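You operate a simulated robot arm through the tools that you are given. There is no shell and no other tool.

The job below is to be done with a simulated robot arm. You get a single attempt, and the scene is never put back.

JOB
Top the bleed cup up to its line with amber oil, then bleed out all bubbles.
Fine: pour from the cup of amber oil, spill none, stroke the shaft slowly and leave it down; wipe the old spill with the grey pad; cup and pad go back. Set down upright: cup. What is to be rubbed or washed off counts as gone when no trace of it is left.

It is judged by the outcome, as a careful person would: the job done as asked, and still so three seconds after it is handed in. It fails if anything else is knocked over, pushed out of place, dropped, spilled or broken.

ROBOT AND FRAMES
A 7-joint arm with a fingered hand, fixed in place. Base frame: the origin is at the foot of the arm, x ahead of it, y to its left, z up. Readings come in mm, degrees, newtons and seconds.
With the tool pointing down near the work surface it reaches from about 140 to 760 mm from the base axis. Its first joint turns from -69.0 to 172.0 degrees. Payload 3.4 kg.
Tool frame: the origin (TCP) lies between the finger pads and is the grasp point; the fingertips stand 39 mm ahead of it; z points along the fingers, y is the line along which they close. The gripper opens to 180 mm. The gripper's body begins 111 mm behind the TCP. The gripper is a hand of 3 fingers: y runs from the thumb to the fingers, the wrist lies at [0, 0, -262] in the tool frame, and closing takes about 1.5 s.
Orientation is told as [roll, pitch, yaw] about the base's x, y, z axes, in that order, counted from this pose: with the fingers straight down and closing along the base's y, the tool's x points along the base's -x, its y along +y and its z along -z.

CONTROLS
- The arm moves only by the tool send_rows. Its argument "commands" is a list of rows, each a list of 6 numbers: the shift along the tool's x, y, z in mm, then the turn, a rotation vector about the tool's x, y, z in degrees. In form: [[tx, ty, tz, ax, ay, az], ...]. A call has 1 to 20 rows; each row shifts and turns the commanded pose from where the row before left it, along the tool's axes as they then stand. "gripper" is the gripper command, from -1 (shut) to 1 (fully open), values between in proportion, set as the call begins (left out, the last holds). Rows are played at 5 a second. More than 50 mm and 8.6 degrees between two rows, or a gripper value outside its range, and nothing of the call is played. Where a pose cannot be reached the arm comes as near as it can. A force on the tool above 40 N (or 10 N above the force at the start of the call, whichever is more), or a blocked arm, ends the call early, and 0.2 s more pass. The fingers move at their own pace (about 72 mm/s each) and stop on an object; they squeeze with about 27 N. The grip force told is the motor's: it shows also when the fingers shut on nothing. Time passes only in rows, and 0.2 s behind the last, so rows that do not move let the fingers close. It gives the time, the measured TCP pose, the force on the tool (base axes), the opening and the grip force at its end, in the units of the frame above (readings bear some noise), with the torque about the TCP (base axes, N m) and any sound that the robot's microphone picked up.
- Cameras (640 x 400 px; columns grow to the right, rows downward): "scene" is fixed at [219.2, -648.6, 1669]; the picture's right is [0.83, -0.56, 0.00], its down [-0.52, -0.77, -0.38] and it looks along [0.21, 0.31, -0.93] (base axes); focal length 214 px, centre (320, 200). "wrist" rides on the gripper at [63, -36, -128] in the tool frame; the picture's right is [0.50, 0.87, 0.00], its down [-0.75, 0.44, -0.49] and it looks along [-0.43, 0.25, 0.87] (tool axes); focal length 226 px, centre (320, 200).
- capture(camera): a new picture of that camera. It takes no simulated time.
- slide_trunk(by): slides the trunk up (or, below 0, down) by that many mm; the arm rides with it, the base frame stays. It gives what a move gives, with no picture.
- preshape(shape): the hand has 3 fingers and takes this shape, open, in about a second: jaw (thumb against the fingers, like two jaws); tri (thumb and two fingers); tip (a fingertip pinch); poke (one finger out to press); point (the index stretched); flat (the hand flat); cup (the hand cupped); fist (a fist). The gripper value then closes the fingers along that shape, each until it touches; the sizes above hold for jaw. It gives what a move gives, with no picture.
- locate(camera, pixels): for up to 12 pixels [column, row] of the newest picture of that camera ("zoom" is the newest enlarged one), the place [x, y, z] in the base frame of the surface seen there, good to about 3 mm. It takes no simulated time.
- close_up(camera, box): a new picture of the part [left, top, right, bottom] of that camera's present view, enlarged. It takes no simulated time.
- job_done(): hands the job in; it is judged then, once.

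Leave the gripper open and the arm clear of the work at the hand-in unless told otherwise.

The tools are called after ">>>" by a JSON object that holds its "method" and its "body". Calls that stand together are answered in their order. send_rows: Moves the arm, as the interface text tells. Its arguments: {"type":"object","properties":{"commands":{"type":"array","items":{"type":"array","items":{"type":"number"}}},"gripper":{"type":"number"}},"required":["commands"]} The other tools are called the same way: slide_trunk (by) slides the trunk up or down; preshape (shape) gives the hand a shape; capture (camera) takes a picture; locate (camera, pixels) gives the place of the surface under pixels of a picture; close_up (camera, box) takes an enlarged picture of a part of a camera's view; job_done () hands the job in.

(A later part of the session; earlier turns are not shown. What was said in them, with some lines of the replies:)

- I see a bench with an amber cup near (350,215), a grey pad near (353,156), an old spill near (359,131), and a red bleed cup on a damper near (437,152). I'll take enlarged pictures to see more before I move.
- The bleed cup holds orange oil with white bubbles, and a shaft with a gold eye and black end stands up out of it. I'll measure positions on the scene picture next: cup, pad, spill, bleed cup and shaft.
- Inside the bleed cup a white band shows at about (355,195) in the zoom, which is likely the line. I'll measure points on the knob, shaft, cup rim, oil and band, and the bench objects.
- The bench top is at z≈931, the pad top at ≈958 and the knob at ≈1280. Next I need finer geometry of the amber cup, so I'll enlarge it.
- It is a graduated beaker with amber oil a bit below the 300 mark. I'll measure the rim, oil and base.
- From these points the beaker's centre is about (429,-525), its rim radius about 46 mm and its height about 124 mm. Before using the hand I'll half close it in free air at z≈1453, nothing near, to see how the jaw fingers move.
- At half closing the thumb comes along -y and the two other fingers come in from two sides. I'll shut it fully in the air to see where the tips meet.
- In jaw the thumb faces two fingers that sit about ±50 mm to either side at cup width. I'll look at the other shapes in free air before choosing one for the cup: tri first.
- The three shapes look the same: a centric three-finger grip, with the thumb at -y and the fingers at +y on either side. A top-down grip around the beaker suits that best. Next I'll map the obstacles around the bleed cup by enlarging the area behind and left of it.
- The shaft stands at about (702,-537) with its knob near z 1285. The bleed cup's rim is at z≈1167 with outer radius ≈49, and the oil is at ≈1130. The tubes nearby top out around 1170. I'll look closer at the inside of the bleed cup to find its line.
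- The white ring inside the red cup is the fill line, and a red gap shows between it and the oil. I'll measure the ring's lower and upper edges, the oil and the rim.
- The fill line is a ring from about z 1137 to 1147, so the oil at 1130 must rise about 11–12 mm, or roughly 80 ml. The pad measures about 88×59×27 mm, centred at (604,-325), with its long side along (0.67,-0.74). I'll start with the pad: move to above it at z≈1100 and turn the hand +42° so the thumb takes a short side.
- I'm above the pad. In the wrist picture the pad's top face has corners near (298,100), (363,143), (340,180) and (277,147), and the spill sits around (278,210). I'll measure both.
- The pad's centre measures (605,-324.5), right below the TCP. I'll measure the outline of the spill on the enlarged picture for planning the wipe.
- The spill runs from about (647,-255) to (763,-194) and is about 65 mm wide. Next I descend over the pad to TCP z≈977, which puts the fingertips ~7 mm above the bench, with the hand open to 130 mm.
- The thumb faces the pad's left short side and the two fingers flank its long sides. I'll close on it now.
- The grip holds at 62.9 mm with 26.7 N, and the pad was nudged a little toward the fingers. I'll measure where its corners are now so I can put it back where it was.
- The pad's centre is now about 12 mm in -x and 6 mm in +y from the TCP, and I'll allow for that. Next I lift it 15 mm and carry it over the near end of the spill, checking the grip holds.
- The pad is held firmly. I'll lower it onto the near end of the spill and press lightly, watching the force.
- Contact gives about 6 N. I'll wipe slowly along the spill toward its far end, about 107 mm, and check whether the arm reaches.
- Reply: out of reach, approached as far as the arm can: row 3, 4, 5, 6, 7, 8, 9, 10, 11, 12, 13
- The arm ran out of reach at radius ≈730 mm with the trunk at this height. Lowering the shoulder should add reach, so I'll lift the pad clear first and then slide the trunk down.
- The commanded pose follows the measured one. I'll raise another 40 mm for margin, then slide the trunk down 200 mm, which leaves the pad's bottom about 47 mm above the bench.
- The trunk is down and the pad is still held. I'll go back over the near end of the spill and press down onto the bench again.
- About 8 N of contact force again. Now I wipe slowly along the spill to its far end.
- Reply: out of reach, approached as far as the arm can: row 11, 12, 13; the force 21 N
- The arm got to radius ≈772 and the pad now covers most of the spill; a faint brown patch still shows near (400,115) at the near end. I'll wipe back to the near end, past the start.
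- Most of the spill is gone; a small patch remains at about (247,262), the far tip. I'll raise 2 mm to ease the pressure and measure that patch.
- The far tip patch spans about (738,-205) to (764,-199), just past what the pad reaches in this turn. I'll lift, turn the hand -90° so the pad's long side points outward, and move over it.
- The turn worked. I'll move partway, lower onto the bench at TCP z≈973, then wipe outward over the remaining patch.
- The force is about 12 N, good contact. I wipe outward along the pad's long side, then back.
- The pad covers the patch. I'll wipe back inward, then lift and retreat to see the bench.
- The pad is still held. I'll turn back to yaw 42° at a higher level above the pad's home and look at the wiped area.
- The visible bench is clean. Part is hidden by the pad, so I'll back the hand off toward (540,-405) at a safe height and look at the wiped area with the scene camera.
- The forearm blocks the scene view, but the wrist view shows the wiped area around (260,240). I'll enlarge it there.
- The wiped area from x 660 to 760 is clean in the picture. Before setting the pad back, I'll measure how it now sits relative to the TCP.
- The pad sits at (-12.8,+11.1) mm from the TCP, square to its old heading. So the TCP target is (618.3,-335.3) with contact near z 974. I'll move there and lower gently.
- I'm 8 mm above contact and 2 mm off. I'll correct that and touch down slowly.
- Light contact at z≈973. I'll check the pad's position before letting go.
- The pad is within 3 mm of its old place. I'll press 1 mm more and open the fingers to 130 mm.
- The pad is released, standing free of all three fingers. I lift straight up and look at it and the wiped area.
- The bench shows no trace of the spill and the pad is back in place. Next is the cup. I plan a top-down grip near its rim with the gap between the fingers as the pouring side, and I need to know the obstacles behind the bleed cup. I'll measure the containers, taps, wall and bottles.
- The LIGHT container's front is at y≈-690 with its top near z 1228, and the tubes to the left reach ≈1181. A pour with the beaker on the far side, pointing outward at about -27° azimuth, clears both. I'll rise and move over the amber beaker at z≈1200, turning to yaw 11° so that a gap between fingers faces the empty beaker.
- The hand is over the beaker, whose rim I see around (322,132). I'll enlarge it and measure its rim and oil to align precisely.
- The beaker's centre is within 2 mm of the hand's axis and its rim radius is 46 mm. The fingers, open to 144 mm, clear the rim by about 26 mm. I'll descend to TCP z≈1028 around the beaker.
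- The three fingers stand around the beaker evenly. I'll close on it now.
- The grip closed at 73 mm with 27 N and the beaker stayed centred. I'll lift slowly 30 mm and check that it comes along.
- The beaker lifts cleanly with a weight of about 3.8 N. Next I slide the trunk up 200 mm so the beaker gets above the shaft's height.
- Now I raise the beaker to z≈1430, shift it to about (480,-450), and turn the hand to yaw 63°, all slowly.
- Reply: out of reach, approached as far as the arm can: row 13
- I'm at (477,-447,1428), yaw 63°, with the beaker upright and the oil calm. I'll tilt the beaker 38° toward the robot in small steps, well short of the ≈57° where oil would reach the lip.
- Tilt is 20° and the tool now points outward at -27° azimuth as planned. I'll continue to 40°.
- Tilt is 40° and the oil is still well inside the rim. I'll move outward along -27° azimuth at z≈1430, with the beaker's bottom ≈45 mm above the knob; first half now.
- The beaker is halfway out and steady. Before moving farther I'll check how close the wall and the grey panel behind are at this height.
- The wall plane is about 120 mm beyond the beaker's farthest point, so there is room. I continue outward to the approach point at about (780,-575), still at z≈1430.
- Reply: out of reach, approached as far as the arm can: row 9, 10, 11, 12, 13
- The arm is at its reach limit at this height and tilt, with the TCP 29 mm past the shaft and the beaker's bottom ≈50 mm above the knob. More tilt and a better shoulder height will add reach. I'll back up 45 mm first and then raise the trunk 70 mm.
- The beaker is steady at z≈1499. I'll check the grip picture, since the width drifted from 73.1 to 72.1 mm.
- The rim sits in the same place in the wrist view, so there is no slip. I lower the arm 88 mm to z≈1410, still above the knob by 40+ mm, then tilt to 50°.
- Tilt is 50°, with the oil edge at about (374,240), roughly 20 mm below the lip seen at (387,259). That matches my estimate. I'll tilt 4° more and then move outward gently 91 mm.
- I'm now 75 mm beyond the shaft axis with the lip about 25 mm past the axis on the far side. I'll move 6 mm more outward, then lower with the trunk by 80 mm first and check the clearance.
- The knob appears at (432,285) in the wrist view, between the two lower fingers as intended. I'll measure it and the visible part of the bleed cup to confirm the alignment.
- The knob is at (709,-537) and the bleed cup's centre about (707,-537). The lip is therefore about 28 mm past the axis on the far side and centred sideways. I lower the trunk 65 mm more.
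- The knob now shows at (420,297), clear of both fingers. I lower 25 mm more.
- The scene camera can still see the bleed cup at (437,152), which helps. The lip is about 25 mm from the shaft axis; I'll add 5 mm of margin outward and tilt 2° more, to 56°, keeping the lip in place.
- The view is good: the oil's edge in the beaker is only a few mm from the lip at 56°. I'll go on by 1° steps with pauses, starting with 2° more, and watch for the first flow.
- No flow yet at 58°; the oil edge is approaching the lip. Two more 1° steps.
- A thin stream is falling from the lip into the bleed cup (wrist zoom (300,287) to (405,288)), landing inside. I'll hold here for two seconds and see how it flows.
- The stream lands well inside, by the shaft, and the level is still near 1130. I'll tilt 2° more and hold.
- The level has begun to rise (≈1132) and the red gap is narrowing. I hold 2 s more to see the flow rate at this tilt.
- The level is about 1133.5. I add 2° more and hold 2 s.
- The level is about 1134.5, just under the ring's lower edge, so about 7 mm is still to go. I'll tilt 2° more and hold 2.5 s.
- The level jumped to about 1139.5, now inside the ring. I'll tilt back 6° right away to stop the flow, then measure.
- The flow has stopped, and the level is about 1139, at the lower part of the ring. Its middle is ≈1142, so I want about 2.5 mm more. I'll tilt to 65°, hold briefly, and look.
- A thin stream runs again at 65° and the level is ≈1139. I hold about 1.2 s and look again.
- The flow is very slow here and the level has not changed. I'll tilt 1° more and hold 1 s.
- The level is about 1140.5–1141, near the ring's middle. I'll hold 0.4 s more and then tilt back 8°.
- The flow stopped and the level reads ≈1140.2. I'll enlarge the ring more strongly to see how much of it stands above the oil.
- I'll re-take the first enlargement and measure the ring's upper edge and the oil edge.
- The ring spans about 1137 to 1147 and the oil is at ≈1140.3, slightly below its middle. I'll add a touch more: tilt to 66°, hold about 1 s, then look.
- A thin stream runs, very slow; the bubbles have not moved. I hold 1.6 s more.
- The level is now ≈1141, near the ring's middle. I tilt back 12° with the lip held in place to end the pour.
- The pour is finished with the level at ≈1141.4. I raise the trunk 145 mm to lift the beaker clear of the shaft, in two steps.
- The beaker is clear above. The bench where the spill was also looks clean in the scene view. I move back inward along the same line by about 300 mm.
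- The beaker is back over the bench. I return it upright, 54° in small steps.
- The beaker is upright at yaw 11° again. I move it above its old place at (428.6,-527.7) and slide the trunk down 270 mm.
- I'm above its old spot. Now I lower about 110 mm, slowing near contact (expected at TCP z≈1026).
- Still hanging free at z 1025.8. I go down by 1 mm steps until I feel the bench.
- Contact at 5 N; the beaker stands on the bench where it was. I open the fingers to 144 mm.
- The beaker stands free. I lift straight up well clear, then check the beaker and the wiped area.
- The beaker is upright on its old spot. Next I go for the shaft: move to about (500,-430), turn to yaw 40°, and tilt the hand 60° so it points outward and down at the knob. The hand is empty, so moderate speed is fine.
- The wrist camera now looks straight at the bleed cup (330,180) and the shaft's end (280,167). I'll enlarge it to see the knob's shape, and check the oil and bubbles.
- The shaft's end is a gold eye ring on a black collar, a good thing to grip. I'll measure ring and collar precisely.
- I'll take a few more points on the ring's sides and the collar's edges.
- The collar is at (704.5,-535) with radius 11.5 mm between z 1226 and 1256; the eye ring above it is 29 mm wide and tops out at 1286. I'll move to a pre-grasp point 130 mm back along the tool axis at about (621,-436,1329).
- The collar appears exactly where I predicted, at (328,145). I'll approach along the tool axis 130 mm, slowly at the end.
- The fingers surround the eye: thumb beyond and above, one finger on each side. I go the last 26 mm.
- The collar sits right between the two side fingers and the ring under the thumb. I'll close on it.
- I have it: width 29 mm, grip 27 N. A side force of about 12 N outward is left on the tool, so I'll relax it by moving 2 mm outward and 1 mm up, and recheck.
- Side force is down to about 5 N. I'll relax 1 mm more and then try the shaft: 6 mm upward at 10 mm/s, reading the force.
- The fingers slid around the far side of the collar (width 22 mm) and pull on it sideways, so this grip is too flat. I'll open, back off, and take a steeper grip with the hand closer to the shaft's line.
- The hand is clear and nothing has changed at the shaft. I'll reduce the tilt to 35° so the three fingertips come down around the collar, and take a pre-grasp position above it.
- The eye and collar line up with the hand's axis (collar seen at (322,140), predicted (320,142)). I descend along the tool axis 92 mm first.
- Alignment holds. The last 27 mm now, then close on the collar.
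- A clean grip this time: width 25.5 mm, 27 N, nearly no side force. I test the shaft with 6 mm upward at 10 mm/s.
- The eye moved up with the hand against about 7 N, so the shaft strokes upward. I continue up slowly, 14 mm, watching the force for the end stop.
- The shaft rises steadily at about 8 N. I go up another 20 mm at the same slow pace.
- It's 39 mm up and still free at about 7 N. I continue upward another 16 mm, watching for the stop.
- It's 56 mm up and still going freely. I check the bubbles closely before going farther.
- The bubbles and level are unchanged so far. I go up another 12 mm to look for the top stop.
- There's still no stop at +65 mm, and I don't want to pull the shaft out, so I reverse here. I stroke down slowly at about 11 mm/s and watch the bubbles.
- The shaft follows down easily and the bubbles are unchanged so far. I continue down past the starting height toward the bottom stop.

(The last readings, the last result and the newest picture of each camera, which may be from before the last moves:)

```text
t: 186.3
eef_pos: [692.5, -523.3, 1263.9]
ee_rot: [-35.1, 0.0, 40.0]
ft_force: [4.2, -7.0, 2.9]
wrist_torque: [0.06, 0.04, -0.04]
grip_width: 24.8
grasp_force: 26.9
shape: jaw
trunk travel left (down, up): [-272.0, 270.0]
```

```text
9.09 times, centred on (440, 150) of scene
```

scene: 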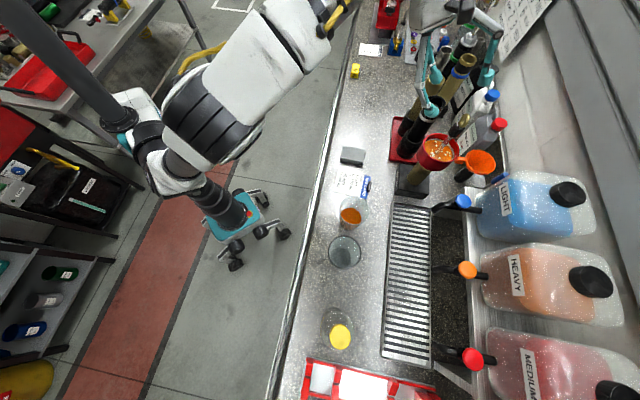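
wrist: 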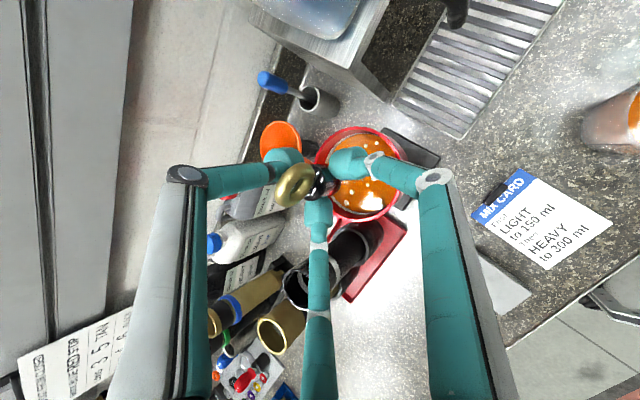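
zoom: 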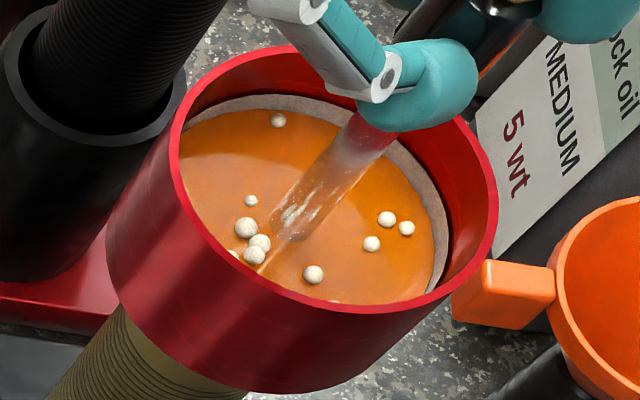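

It's working: several bubbles are gone (for example those at (288,161), (338,211) and (413,250)). I'll test a few mm farther down for the bottom stop.

>>> {"method": "send_rows", "body": {"commands": [[0, 0.57, 0.82, 0, 0, 0], [0, 0.57, 0.82, 0, 0, 0], [0, 0.57, 0.82, 0, 0, 0], [0, 0.57, 0.82, 0, 0, 0], [0, 0, 0, 0, 0, 0]]}}

>>> {"method": "close_up", "body": {"camera": "scene", "box": [416, 128, 464, 172]}}

```text
t: 187.5
eef_pos: [692.1, -522.4, 1261.7]
ee_rot: [-35.3, 0.1, 40.0]
ft_force: [2.8, -5.6, 14.0]
wrist_torque: [-0.09, -0.15, -0.12]
grip_width: 26.6
grasp_force: 27.2
shape: jaw
trunk travel left (down, up): [-272.0, 270.0]
```

```text
9.09 times, centred on (440, 150) of scene
```

zoom: 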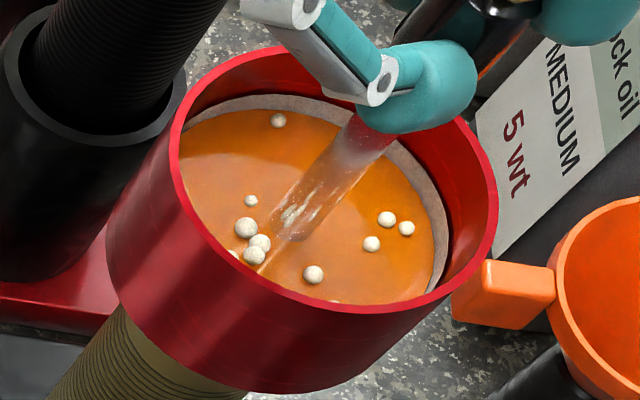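

The force rose to 14 N, so the shaft's bottom stop is at the starting height (TCP ≈1263). Next is a second slow stroke: up about 64 mm at 12 mm/s.

>>> {"method": "send_rows", "body": {"commands": [[0, -1.2, -0.9, 0, 0, 0], [0, -1.37, -1.97, 0, 0, 0], [0, -1.37, -1.97, 0, 0, 0], [0, -1.37, -1.97, 0, 0, 0], [0, -1.37, -1.97, 0, 0, 0], [0, -1.37, -1.97, 0, 0, 0], [0, -1.37, -1.97, 0, 0, 0], [0, -1.37, -1.97, 0, 0, 0], [0, -1.37, -1.97, 0, 0, 0], [0, -1.37, -1.97, 0, 0, 0], [0, -1.37, -1.97, 0, 0, 0], [0, -1.37, -1.97, 0, 0, 0], [0, -1.37, -1.97, 0, 0, 0], [0, -1.37, -1.97, 0, 0, 0]]}}

>>> {"method": "send_rows", "body": {"commands": [[0, -1.37, -1.97, 0, 0, 0], [0, -1.37, -1.97, 0, 0, 0], [0, -1.37, -1.97, 0, 0, 0], [0, -1.37, -1.97, 0, 0, 0], [0, -1.37, -1.97, 0, 0, 0], [0, -1.37, -1.97, 0, 0, 0], [0, -1.37, -1.97, 0, 0, 0], [0, -1.37, -1.97, 0, 0, 0], [0, -1.37, -1.97, 0, 0, 0], [0, -1.37, -1.97, 0, 0, 0], [0, -1.37, -1.97, 0, 0, 0], [0, -1.37, -1.97, 0, 0, 0], [0, -1.37, -1.97, 0, 0, 0], [0, -0.6, -0.8, 0, 0, 0]]}}

>>> {"method": "close_up", "body": {"camera": "scene", "box": [400, 60, 510, 180]}}

>>> {"method": "close_up", "body": {"camera": "scene", "box": [416, 128, 464, 172]}}

```text
t: 190.5
eef_pos: [693.3, -525.1, 1294.1]
ee_rot: [-35.2, 0.0, 39.9]
ft_force: [-1.5, -4.6, -7.1]
wrist_torque: [0.32, 0.26, -0.1]
grip_width: 24.3
grasp_force: 27.0
shape: jaw
trunk travel left (down, up): [-272.0, 270.0]
```

```text
t: 193.5
eef_pos: [693.7, -524.1, 1324.5]
ee_rot: [-34.9, 0.0, 40.0]
ft_force: [1.0, -5.5, -7.1]
wrist_torque: [0.3, 0.25, -0.11]
grip_width: 23.9
grasp_force: 26.9
shape: jaw
trunk travel left (down, up): [-272.0, 270.0]
```

```text
3.33 times, centred on (455, 120) of scene
```

zoom: 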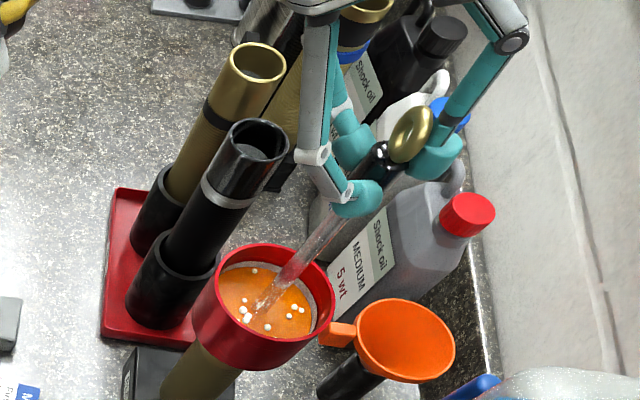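

```text
9.09 times, centred on (440, 150) of scene
```

zoom: 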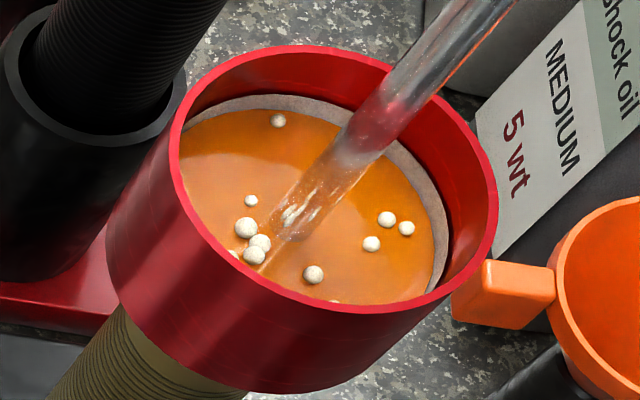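

About eleven bubbles remain at the top of the second stroke. I stroke down again at 12 mm/s.

>>> {"method": "send_rows", "body": {"commands": [[0, 0.6, 0.82, 0, 0, 0], [0, 1.37, 1.97, 0, 0, 0], [0, 1.37, 1.97, 0, 0, 0], [0, 1.37, 1.97, 0, 0, 0], [0, 1.37, 1.97, 0, 0, 0], [0, 1.37, 1.97, 0, 0, 0], [0, 1.37, 1.97, 0, 0, 0], [0, 1.37, 1.97, 0, 0, 0], [0, 1.37, 1.97, 0, 0, 0], [0, 1.37, 1.97, 0, 0, 0], [0, 1.37, 1.97, 0, 0, 0], [0, 1.37, 1.97, 0, 0, 0], [0, 1.37, 1.97, 0, 0, 0]]}}

>>> {"method": "send_rows", "body": {"commands": [[0, 1.37, 1.97, 0, 0, 0], [0, 1.37, 1.97, 0, 0, 0], [0, 1.37, 1.97, 0, 0, 0], [0, 1.37, 1.97, 0, 0, 0], [0, 1.37, 1.97, 0, 0, 0], [0, 1.37, 1.97, 0, 0, 0], [0, 1.37, 1.97, 0, 0, 0], [0, 1.37, 1.97, 0, 0, 0], [0, 1.37, 1.97, 0, 0, 0], [0, 1.37, 1.97, 0, 0, 0], [0, 1.37, 1.97, 0, 0, 0], [0, 1.37, 1.97, 0, 0, 0], [0, 1.37, 1.97, 0, 0, 0], [0, 0.6, 0.82, 0, 0, 0]]}}

>>> {"method": "close_up", "body": {"camera": "scene", "box": [416, 128, 464, 172]}}

```text
t: 196.3
eef_pos: [692.3, -523.9, 1293.9]
ee_rot: [-35.0, 0.1, 40.1]
ft_force: [1.1, -4.9, 1.6]
wrist_torque: [0.21, 0.07, -0.04]
grip_width: 24.7
grasp_force: 27.1
shape: jaw
trunk travel left (down, up): [-272.0, 270.0]
```

```text
t: 199.3
eef_pos: [691.9, -523.5, 1263.9]
ee_rot: [-35.1, 0.1, 40.0]
ft_force: [2.5, -5.1, 5.6]
wrist_torque: [0.15, 0.03, -0.07]
grip_width: 24.7
grasp_force: 27.2
shape: jaw
trunk travel left (down, up): [-272.0, 270.0]
```

```text
9.09 times, centred on (440, 150) of scene
```

zoom: 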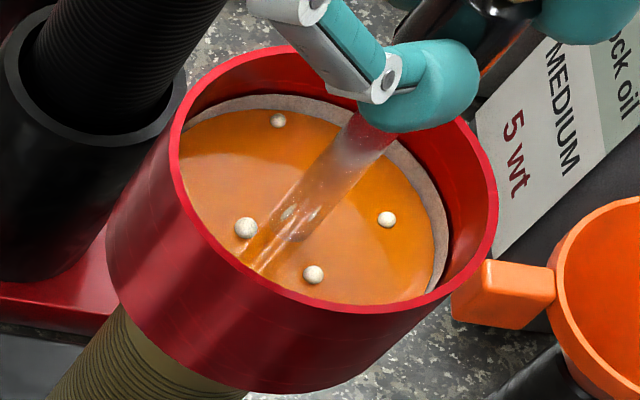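

Only four bubbles are left: (278,120), (246,227), (387,218) and (313,274). Third slow stroke: up.

>>> {"method": "send_rows", "body": {"commands": [[0, -0.8, -0.9, 0, 0, 0], [0, -1.37, -1.97, 0, 0, 0], [0, -1.37, -1.97, 0, 0, 0], [0, -1.37, -1.97, 0, 0, 0], [0, -1.37, -1.97, 0, 0, 0], [0, -1.37, -1.97, 0, 0, 0], [0, -1.37, -1.97, 0, 0, 0], [0, -1.37, -1.97, 0, 0, 0], [0, -1.37, -1.97, 0, 0, 0], [0, -1.37, -1.97, 0, 0, 0], [0, -1.37, -1.97, 0, 0, 0], [0, -1.37, -1.97, 0, 0, 0], [0, -1.37, -1.97, 0, 0, 0], [0, -1.37, -1.97, 0, 0, 0]]}}

>>> {"method": "send_rows", "body": {"commands": [[0, -1.37, -1.97, 0, 0, 0], [0, -1.37, -1.97, 0, 0, 0], [0, -1.37, -1.97, 0, 0, 0], [0, -1.37, -1.97, 0, 0, 0], [0, -1.37, -1.97, 0, 0, 0], [0, -1.37, -1.97, 0, 0, 0], [0, -1.37, -1.97, 0, 0, 0], [0, -1.37, -1.97, 0, 0, 0], [0, -1.37, -1.97, 0, 0, 0], [0, -1.37, -1.97, 0, 0, 0], [0, -1.37, -1.97, 0, 0, 0], [0, -1.37, -1.97, 0, 0, 0], [0, -1.37, -1.97, 0, 0, 0], [0, -0.6, -0.8, 0, 0, 0]]}}

>>> {"method": "close_up", "body": {"camera": "scene", "box": [400, 60, 510, 180]}}

```text
t: 202.3
eef_pos: [693.4, -524.8, 1296.1]
ee_rot: [-35.2, 0.1, 40.0]
ft_force: [1.4, -4.0, -7.4]
wrist_torque: [0.36, 0.19, -0.07]
grip_width: 24.1
grasp_force: 26.7
shape: jaw
trunk travel left (down, up): [-272.0, 270.0]
```

```text
t: 205.3
eef_pos: [693.1, -523.7, 1327.3]
ee_rot: [-35.1, 0.0, 40.0]
ft_force: [1.0, -3.9, -7.3]
wrist_torque: [0.32, 0.24, -0.04]
grip_width: 23.9
grasp_force: 27.1
shape: jaw
trunk travel left (down, up): [-272.0, 270.0]
```

```text
3.33 times, centred on (455, 120) of scene
```

zoom: 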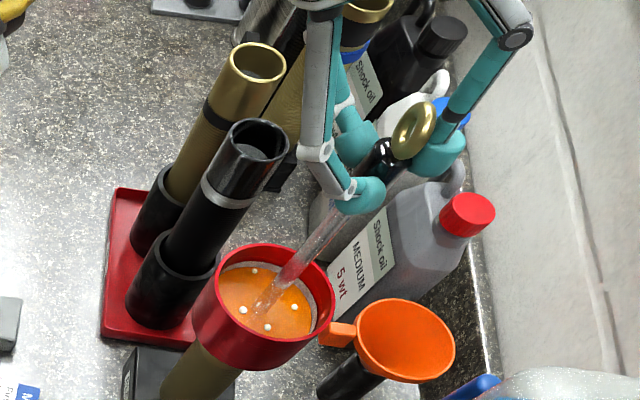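

The shaft is up and four bubbles remain. Now the slow stroke down, about 64 mm.

>>> {"method": "send_rows", "body": {"commands": [[0, 0.6, 0.82, 0, 0, 0], [0, 1.37, 1.97, 0, 0, 0], [0, 1.37, 1.97, 0, 0, 0], [0, 1.37, 1.97, 0, 0, 0], [0, 1.37, 1.97, 0, 0, 0], [0, 1.37, 1.97, 0, 0, 0], [0, 1.37, 1.97, 0, 0, 0], [0, 1.37, 1.97, 0, 0, 0], [0, 1.37, 1.97, 0, 0, 0], [0, 1.37, 1.97, 0, 0, 0], [0, 1.37, 1.97, 0, 0, 0], [0, 1.37, 1.97, 0, 0, 0], [0, 1.37, 1.97, 0, 0, 0], [0, 1.37, 1.97, 0, 0, 0]]}}

>>> {"method": "send_rows", "body": {"commands": [[0, 1.37, 1.97, 0, 0, 0], [0, 1.37, 1.97, 0, 0, 0], [0, 1.37, 1.97, 0, 0, 0], [0, 1.37, 1.97, 0, 0, 0], [0, 1.37, 1.97, 0, 0, 0], [0, 1.37, 1.97, 0, 0, 0], [0, 1.37, 1.97, 0, 0, 0], [0, 1.37, 1.97, 0, 0, 0], [0, 1.37, 1.97, 0, 0, 0], [0, 1.37, 1.97, 0, 0, 0], [0, 1.37, 1.97, 0, 0, 0], [0, 1.37, 1.97, 0, 0, 0], [0, 1.37, 1.97, 0, 0, 0], [0, 0.3, 0.4, 0, 0, 0]]}}

>>> {"method": "close_up", "body": {"camera": "scene", "box": [416, 128, 464, 172]}}

>>> {"method": "locate", "body": {"camera": "zoom", "pixels": [[330, 280], [385, 210], [200, 190], [300, 270], [240, 160], [375, 260], [220, 200], [190, 160], [230, 220], [260, 140], [400, 230], [340, 290]]}}

```text
t: 208.3
eef_pos: [691.1, -524.2, 1293.7]
ee_rot: [-35.0, 0.1, 40.1]
ft_force: [1.7, -5.8, 1.5]
wrist_torque: [0.18, 0.08, -0.11]
grip_width: 24.3
grasp_force: 27.1
shape: jaw
trunk travel left (down, up): [-272.0, 270.0]
```

```text
t: 211.3
eef_pos: [693.2, -524.0, 1263.3]
ee_rot: [-35.1, 0.0, 40.0]
ft_force: [3.0, -6.1, 5.4]
wrist_torque: [0.19, 0.04, -0.04]
grip_width: 24.5
grasp_force: 27.0
shape: jaw
trunk travel left (down, up): [-272.0, 270.0]
```

```text
9.09 times, centred on (440, 150) of scene
```

zoom: 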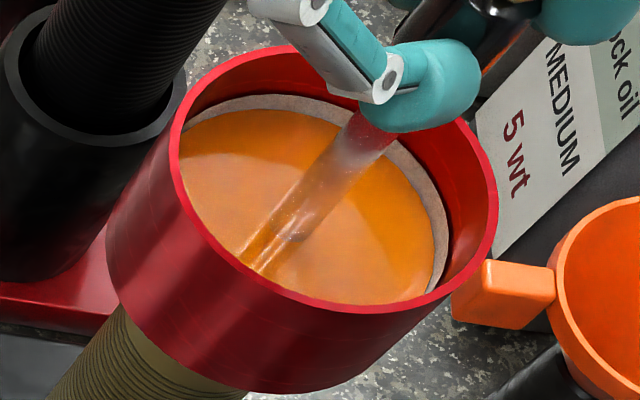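

```text
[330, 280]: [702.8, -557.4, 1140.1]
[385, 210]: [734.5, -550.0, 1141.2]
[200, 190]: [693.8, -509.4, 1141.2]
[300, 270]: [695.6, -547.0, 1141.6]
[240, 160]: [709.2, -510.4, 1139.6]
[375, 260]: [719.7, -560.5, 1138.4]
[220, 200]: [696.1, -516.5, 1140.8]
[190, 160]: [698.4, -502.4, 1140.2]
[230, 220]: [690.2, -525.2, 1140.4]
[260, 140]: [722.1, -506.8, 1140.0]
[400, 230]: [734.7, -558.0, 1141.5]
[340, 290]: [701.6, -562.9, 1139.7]
```

No bubbles are visible from the scene camera, and the level is ≈1140.5, within the ring. I'll check from the wrist camera too, since the near wall is hidden from above.

>>> {"method": "close_up", "body": {"camera": "wrist", "box": [290, 110, 420, 230]}}

>>> {"method": "capture", "body": {"camera": "wrist"}}

```text
3.33 times, centred on (355, 170) of wrist
```

zoom: 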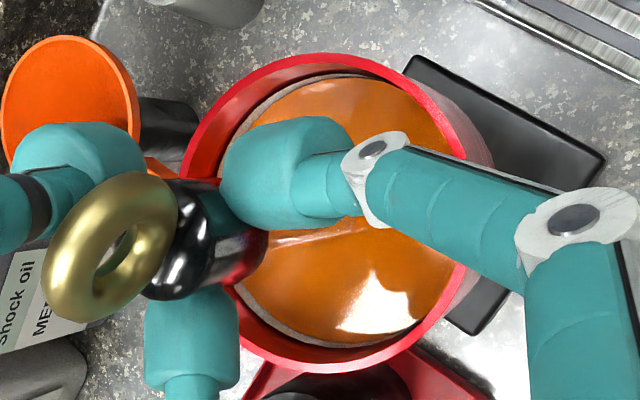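

```text
taken
```

wrist: 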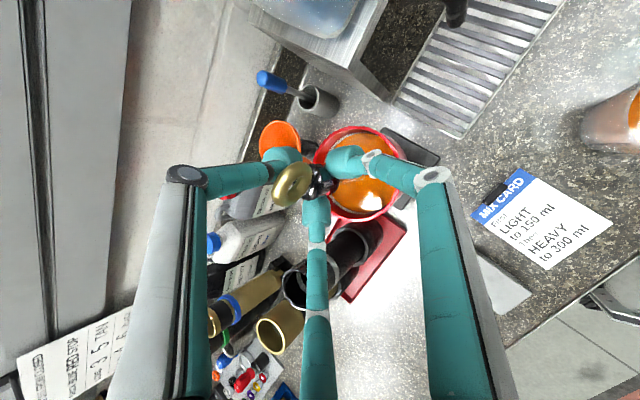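

Neither camera shows a bubble. A spot near the shaft is hidden by a finger, so I'll do one more slow full stroke to be sure: up first.

>>> {"method": "send_rows", "body": {"commands": [[0, -0.8, -0.9, 0, 0, 0], [0, -1.37, -1.97, 0, 0, 0], [0, -1.37, -1.97, 0, 0, 0], [0, -1.37, -1.97, 0, 0, 0], [0, -1.37, -1.97, 0, 0, 0], [0, -1.37, -1.97, 0, 0, 0], [0, -1.37, -1.97, 0, 0, 0], [0, -1.37, -1.97, 0, 0, 0], [0, -1.37, -1.97, 0, 0, 0], [0, -1.37, -1.97, 0, 0, 0], [0, -1.37, -1.97, 0, 0, 0], [0, -1.37, -1.97, 0, 0, 0], [0, -1.37, -1.97, 0, 0, 0], [0, -1.37, -1.97, 0, 0, 0]]}}

>>> {"method": "send_rows", "body": {"commands": [[0, -1.37, -1.97, 0, 0, 0], [0, -1.37, -1.97, 0, 0, 0], [0, -1.37, -1.97, 0, 0, 0], [0, -1.37, -1.97, 0, 0, 0], [0, -1.37, -1.97, 0, 0, 0], [0, -1.37, -1.97, 0, 0, 0], [0, -1.37, -1.97, 0, 0, 0], [0, -1.37, -1.97, 0, 0, 0], [0, -1.37, -1.97, 0, 0, 0], [0, -1.37, -1.97, 0, 0, 0], [0, -1.37, -1.97, 0, 0, 0], [0, -1.37, -1.97, 0, 0, 0], [0, -1.37, -1.97, 0, 0, 0], [0, -0.6, -0.8, 0, 0, 0]]}}

>>> {"method": "close_up", "body": {"camera": "scene", "box": [416, 128, 464, 172]}}

>>> {"method": "close_up", "body": {"camera": "wrist", "box": [290, 110, 420, 230]}}

```text
t: 214.3
eef_pos: [691.9, -524.0, 1296.6]
ee_rot: [-35.1, 0.1, 40.0]
ft_force: [0.5, -3.8, -7.2]
wrist_torque: [0.36, 0.24, -0.05]
grip_width: 23.9
grasp_force: 27.2
shape: jaw
trunk travel left (down, up): [-272.0, 270.0]
```

```text
t: 217.3
eef_pos: [694.5, -523.1, 1327.1]
ee_rot: [-35.1, 0.1, 39.9]
ft_force: [1.0, -3.6, -6.8]
wrist_torque: [0.36, 0.26, -0.05]
grip_width: 24.0
grasp_force: 27.2
shape: jaw
trunk travel left (down, up): [-272.0, 270.0]
```

```text
9.09 times, centred on (440, 150) of scene
```

zoom: 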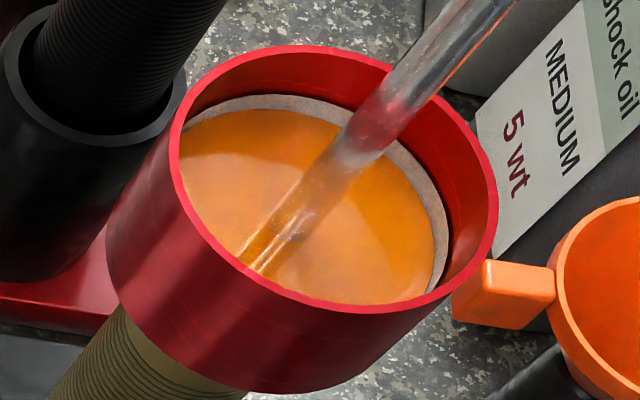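

```text
3.33 times, centred on (355, 170) of wrist
```

zoom: 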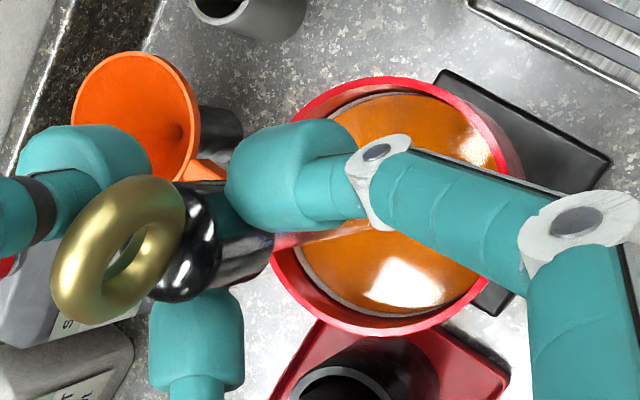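

No bubbles with the shaft up either. Now the last slow stroke down to the bottom stop.

>>> {"method": "send_rows", "body": {"commands": [[0, 0.6, 0.82, 0, 0, 0], [0, 1.37, 1.97, 0, 0, 0], [0, 1.37, 1.97, 0, 0, 0], [0, 1.37, 1.97, 0, 0, 0], [0, 1.37, 1.97, 0, 0, 0], [0, 1.37, 1.97, 0, 0, 0], [0, 1.37, 1.97, 0, 0, 0], [0, 1.37, 1.97, 0, 0, 0], [0, 1.37, 1.97, 0, 0, 0], [0, 1.37, 1.97, 0, 0, 0], [0, 1.37, 1.97, 0, 0, 0], [0, 1.37, 1.97, 0, 0, 0], [0, 1.37, 1.97, 0, 0, 0], [0, 1.37, 1.97, 0, 0, 0]]}}

>>> {"method": "send_rows", "body": {"commands": [[0, 1.37, 1.97, 0, 0, 0], [0, 1.37, 1.97, 0, 0, 0], [0, 1.37, 1.97, 0, 0, 0], [0, 1.37, 1.97, 0, 0, 0], [0, 1.37, 1.97, 0, 0, 0], [0, 1.37, 1.97, 0, 0, 0], [0, 1.37, 1.97, 0, 0, 0], [0, 1.37, 1.97, 0, 0, 0], [0, 1.37, 1.97, 0, 0, 0], [0, 1.37, 1.97, 0, 0, 0], [0, 1.37, 1.97, 0, 0, 0], [0, 1.37, 1.97, 0, 0, 0], [0, 1.37, 1.97, 0, 0, 0], [0, 0.6, 0.8, 0, 0, 0], [0, 0.3, 0.4, 0, 0, 0], [0, 0, 0, 0, 0, 0]]}}

>>> {"method": "close_up", "body": {"camera": "scene", "box": [400, 60, 510, 180]}}

```text
t: 220.3
eef_pos: [693.5, -524.2, 1294.8]
ee_rot: [-35.0, 0.1, 40.0]
ft_force: [3.3, -5.9, 1.7]
wrist_torque: [0.22, 0.08, -0.08]
grip_width: 24.4
grasp_force: 27.2
shape: jaw
trunk travel left (down, up): [-272.0, 270.0]
```

```text
t: 223.7
eef_pos: [692.9, -524.9, 1262.8]
ee_rot: [-35.1, 0.0, 40.1]
ft_force: [1.3, -5.4, 5.8]
wrist_torque: [0.14, 0.01, -0.05]
grip_width: 24.5
grasp_force: 27.1
shape: jaw
trunk travel left (down, up): [-272.0, 270.0]
```

```text
3.33 times, centred on (455, 120) of scene
```

zoom: 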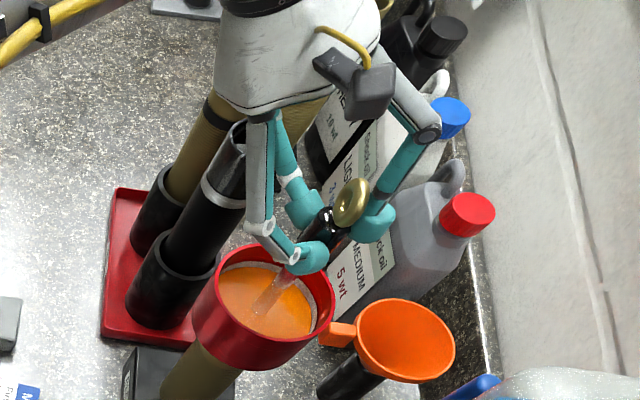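

The eye is back at its lowest place (350,203 in the zoom) with about 6 N against the stop. I press 1 mm more to seat it, then open the fingers.

>>> {"method": "send_rows", "body": {"commands": [[0, 0.57, 0.82, 0, 0, 0], [0, 0, 0, 0, 0, 0]]}}

>>> {"method": "send_rows", "body": {"commands": [[0, 0, 0, 0, 0, 0], [0, 0, 0, 0, 0, 0], [0, 0, 0, 0, 0, 0], [0, 0, 0, 0, 0, 0], [0, 0, 0, 0, 0, 0]], "gripper": 0.0}}

>>> {"method": "close_up", "body": {"camera": "scene", "box": [400, 60, 510, 180]}}

>>> {"method": "capture", "body": {"camera": "wrist"}}

```text
t: 224.3
eef_pos: [693.0, -523.9, 1261.6]
ee_rot: [-35.2, 0.1, 40.0]
ft_force: [2.8, -6.8, 9.4]
wrist_torque: [0.1, -0.04, -0.06]
grip_width: 25.5
grasp_force: 26.9
shape: jaw
trunk travel left (down, up): [-272.0, 270.0]
```

```text
t: 225.5
eef_pos: [692.6, -522.3, 1260.8]
ee_rot: [-35.1, 0.1, 39.9]
ft_force: [0.5, 0.3, 0.5]
wrist_torque: [-0.01, -0.02, 0.01]
grip_width: 89.6
grasp_force: 0.2
shape: jaw
trunk travel left (down, up): [-272.0, 270.0]
```

```text
3.33 times, centred on (455, 120) of scene
```

zoom: 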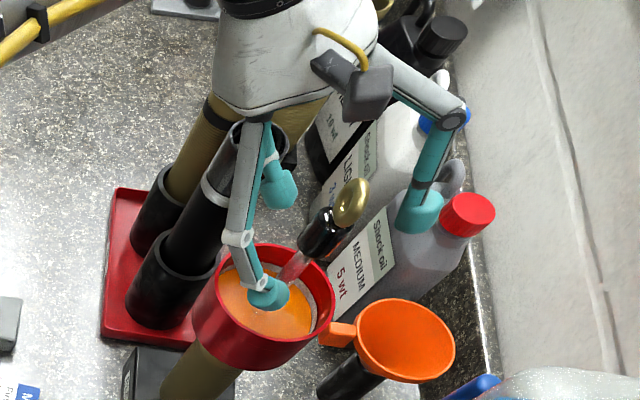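

```text
taken
```

wrist: 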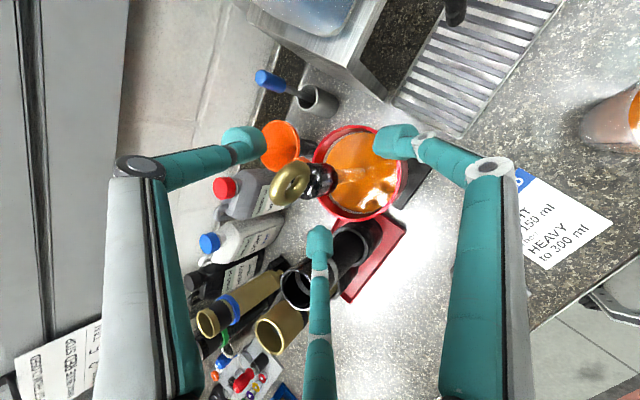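

The fingers are free of the collar. I back off along the tool axis the way I came, 120 mm.

>>> {"method": "send_rows", "body": {"commands": [[0, 0, -8, 0, 0, 0], [0, 0, -14, 0, 0, 0], [0, 0, -20, 0, 0, 0], [0, 0, -25, 0, 0, 0], [0, 0, -25, 0, 0, 0], [0, 0, -28, 0, 0, 0], [0, 0, 0, 0, 0, 0]]}}

>>> {"method": "close_up", "body": {"camera": "wrist", "box": [270, 90, 400, 210]}}

>>> {"method": "close_up", "body": {"camera": "scene", "box": [416, 128, 464, 172]}}

>>> {"method": "locate", "body": {"camera": "zoom", "pixels": [[330, 280], [385, 210], [200, 190], [300, 270], [240, 160], [375, 260], [220, 200], [190, 160], [230, 220], [260, 140], [400, 230], [340, 290]]}}

```text
t: 227.1
eef_pos: [648.9, -471.0, 1360.1]
ee_rot: [-35.0, 0.1, 40.1]
ft_force: [-0.1, 0.2, -0.4]
wrist_torque: [-0.01, 0.0, -0.02]
grip_width: 89.3
grasp_force: 0.1
shape: jaw
trunk travel left (down, up): [-272.0, 270.0]
```

```text
3.33 times, centred on (335, 150) of wrist
```

zoom: 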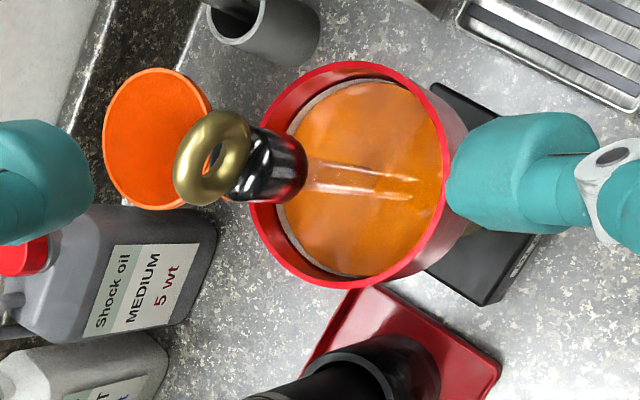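

```text
9.09 times, centred on (440, 150) of scene
```

zoom: 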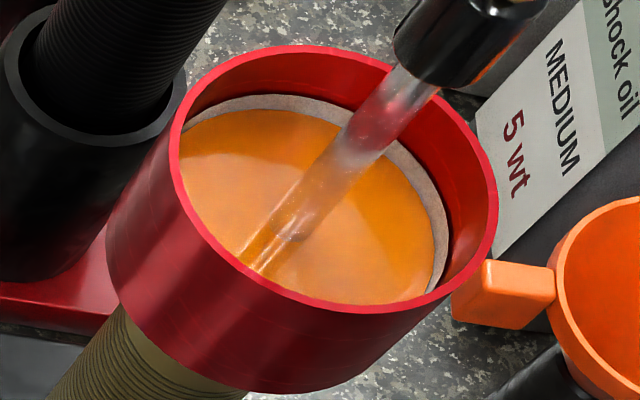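

```text
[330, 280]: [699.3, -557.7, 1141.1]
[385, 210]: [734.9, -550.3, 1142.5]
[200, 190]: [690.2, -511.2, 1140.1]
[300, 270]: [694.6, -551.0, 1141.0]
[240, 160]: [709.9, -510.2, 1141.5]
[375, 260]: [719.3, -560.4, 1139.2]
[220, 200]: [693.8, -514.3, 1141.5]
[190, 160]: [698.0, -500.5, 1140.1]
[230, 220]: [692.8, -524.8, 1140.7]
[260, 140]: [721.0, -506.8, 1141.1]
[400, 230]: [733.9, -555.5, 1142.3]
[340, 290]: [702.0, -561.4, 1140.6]
```

The oil is clear of bubbles from both views, the level is ≈1141 on the ring, and the shaft is down. I'll retreat the arm toward its start pose with the hand open and check the whole scene.

>>> {"method": "send_rows", "body": {"commands": [[15.7, 19.3, -24.2, 0, 0, 0], [15.7, 19.3, -24.2, 0, 0, 0], [15.7, 19.3, -24.2, 0, 0, 0], [15.7, 19.3, -24.2, 0, 0, 0], [15.7, 19.3, -24.2, 0, 0, 0], [15.7, 19.3, -24.2, 0, 0, 0], [15.7, 19.3, -24.2, 0, 0, 0], [15.7, 19.3, -24.2, 0, 0, 0], [0, 0, 0, -7, 0, 0], [0, 0, 0, -7, 0, 0], [0, 0, 0, -7, 0, 0], [0, 0, 0, -7, 0, 0], [0, 0, 0, -7, 0, 0], [0, 0, 0, 0, 0, 8], [0, 0, 0, 0, 0, 8], [0, 0, 0, 0, 0, 8], [0, 0, 0, 0, 0, 8], [0, 0, 0, 0, 0, 8], [0, 0, 0, 0, 0, 0]], "gripper": 1.0}}

>>> {"method": "capture", "body": {"camera": "scene"}}

>>> {"method": "capture", "body": {"camera": "wrist"}}

```text
t: 231.1
eef_pos: [397.5, -368.9, 1401.7]
ee_rot: [-0.2, -0.1, -0.1]
ft_force: [-0.2, -0.5, -0.7]
wrist_torque: [-0.02, 0.02, -0.02]
grip_width: 179.8
grasp_force: 0.1
shape: jaw
out of reach, approached as far as the arm can: row 12, 13
trunk travel left (down, up): [-272.0, 270.0]
```

```text
taken
```

scene: 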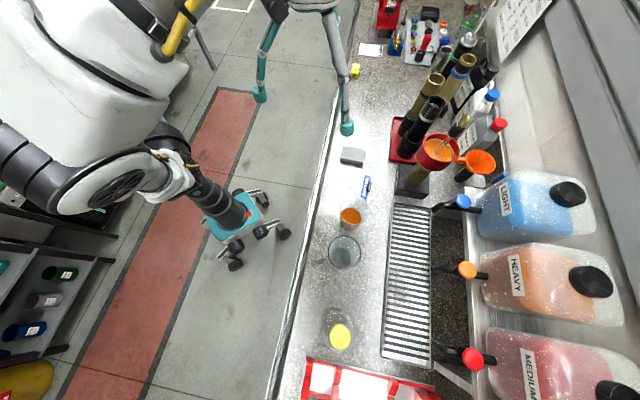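

```text
taken
```

wrist: 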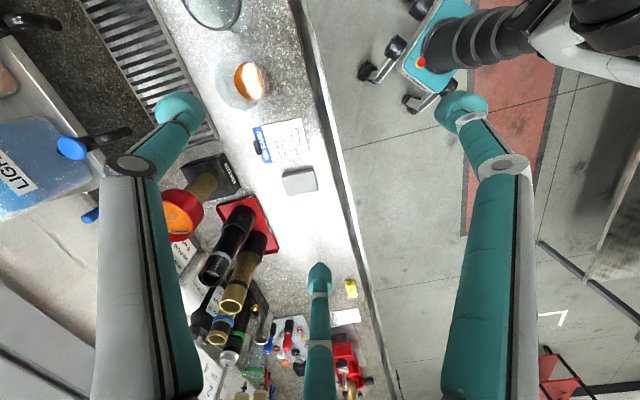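

The arm is clear. I'll inspect the wiped area, pad, beaker and the bench around the bleed cup in enlarged views for any leftovers or drips.

>>> {"method": "close_up", "body": {"camera": "scene", "box": [325, 95, 405, 185]}}

>>> {"method": "close_up", "body": {"camera": "scene", "box": [315, 170, 395, 275]}}

>>> {"method": "close_up", "body": {"camera": "scene", "box": [385, 90, 525, 210]}}

>>> {"method": "close_up", "body": {"camera": "wrist", "box": [200, 40, 360, 240]}}

```text
4.44 times, centred on (365, 140) of scene
```

zoom: 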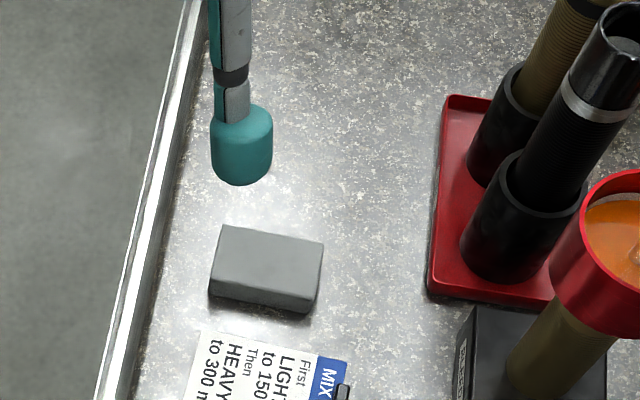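

```text
3.81 times, centred on (355, 222) of scene
```

zoom: 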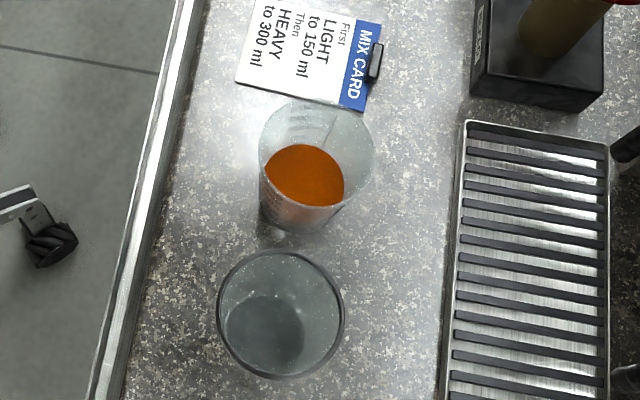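

```text
3.33 times, centred on (455, 150) of scene
```

zoom: 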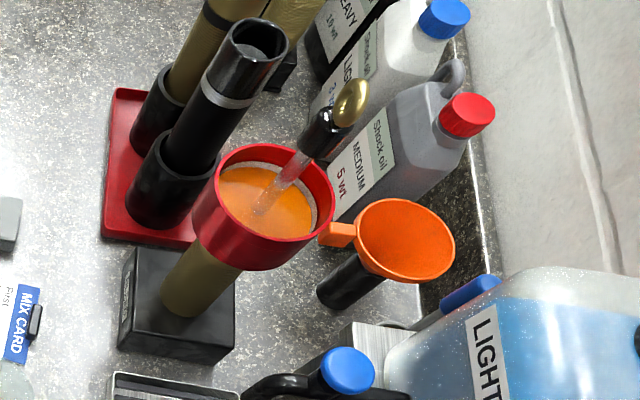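

```text
2.00 times, centred on (280, 140) of wrist
```

zoom: 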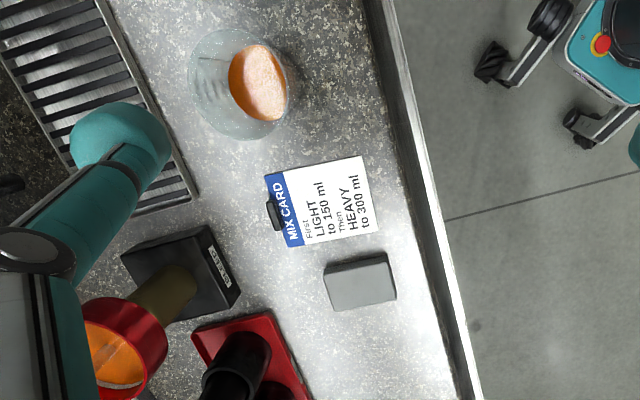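

All is tidy: the pad and beaker are in place, there are no drips, and the bleed cup is clear. One last enlarged look at the former spill area from the wrist camera, since a finger hides part of it from above.

>>> {"method": "close_up", "body": {"camera": "wrist", "box": [275, 160, 375, 260]}}

>>> {"method": "locate", "body": {"camera": "zoom", "pixels": [[200, 160], [250, 180], [150, 200], [300, 240], [220, 240], [170, 130], [260, 130]]}}

```text
4.00 times, centred on (325, 210) of wrist
```

zoom: 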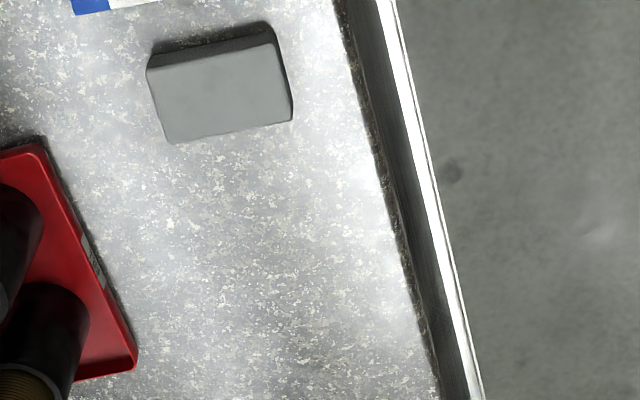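

```text
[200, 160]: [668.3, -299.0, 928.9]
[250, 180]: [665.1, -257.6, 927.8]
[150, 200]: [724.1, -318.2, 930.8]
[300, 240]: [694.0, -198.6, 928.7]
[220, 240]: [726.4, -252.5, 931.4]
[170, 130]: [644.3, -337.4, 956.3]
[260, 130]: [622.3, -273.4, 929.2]
```

The bench where the spill lay (x 646–763, y -278 to -194) shows no trace. To sum up:
- **Bleed cup:** filled to its line and free of bubbles.
- **Shaft:** down.
- **Beaker and pad:** both back in place, the beaker upright.
- **Arm:** clear of the work with the hand open.

I hand the job in.

>>> {"method": "job_done", "body": {}}

```text
The job is handed in.
```

The job is done and handed in; I don't have the judge's verdict.

- **Oil level:** The bleed cup was topped up from the amber cup. It sits at about z 1141 mm, inside the white line ring (about 1137–1147 mm) and roughly 1 mm below its middle.
- **Bleeding:** I made four slow strokes of the shaft, about 65 mm each at 10–12 mm/s. After the third stroke neither camera showed a bubble. The shaft is left down on its bottom stop.
- **Old spill:** It was wiped with the grey pad, and no trace shows in the close-up views of the bench.
- **Cup and pad:** The amber cup is back on its spot and upright. The pad is back within about 3 mm of where it was.
- **Spills and knocks:** I saw no drips and nothing out of place. My first grip on the shaft slid around its collar and pulled sideways with about 17 N. I let go and regripped, and nothing had moved.

The arm is clear of the work with the hand open.
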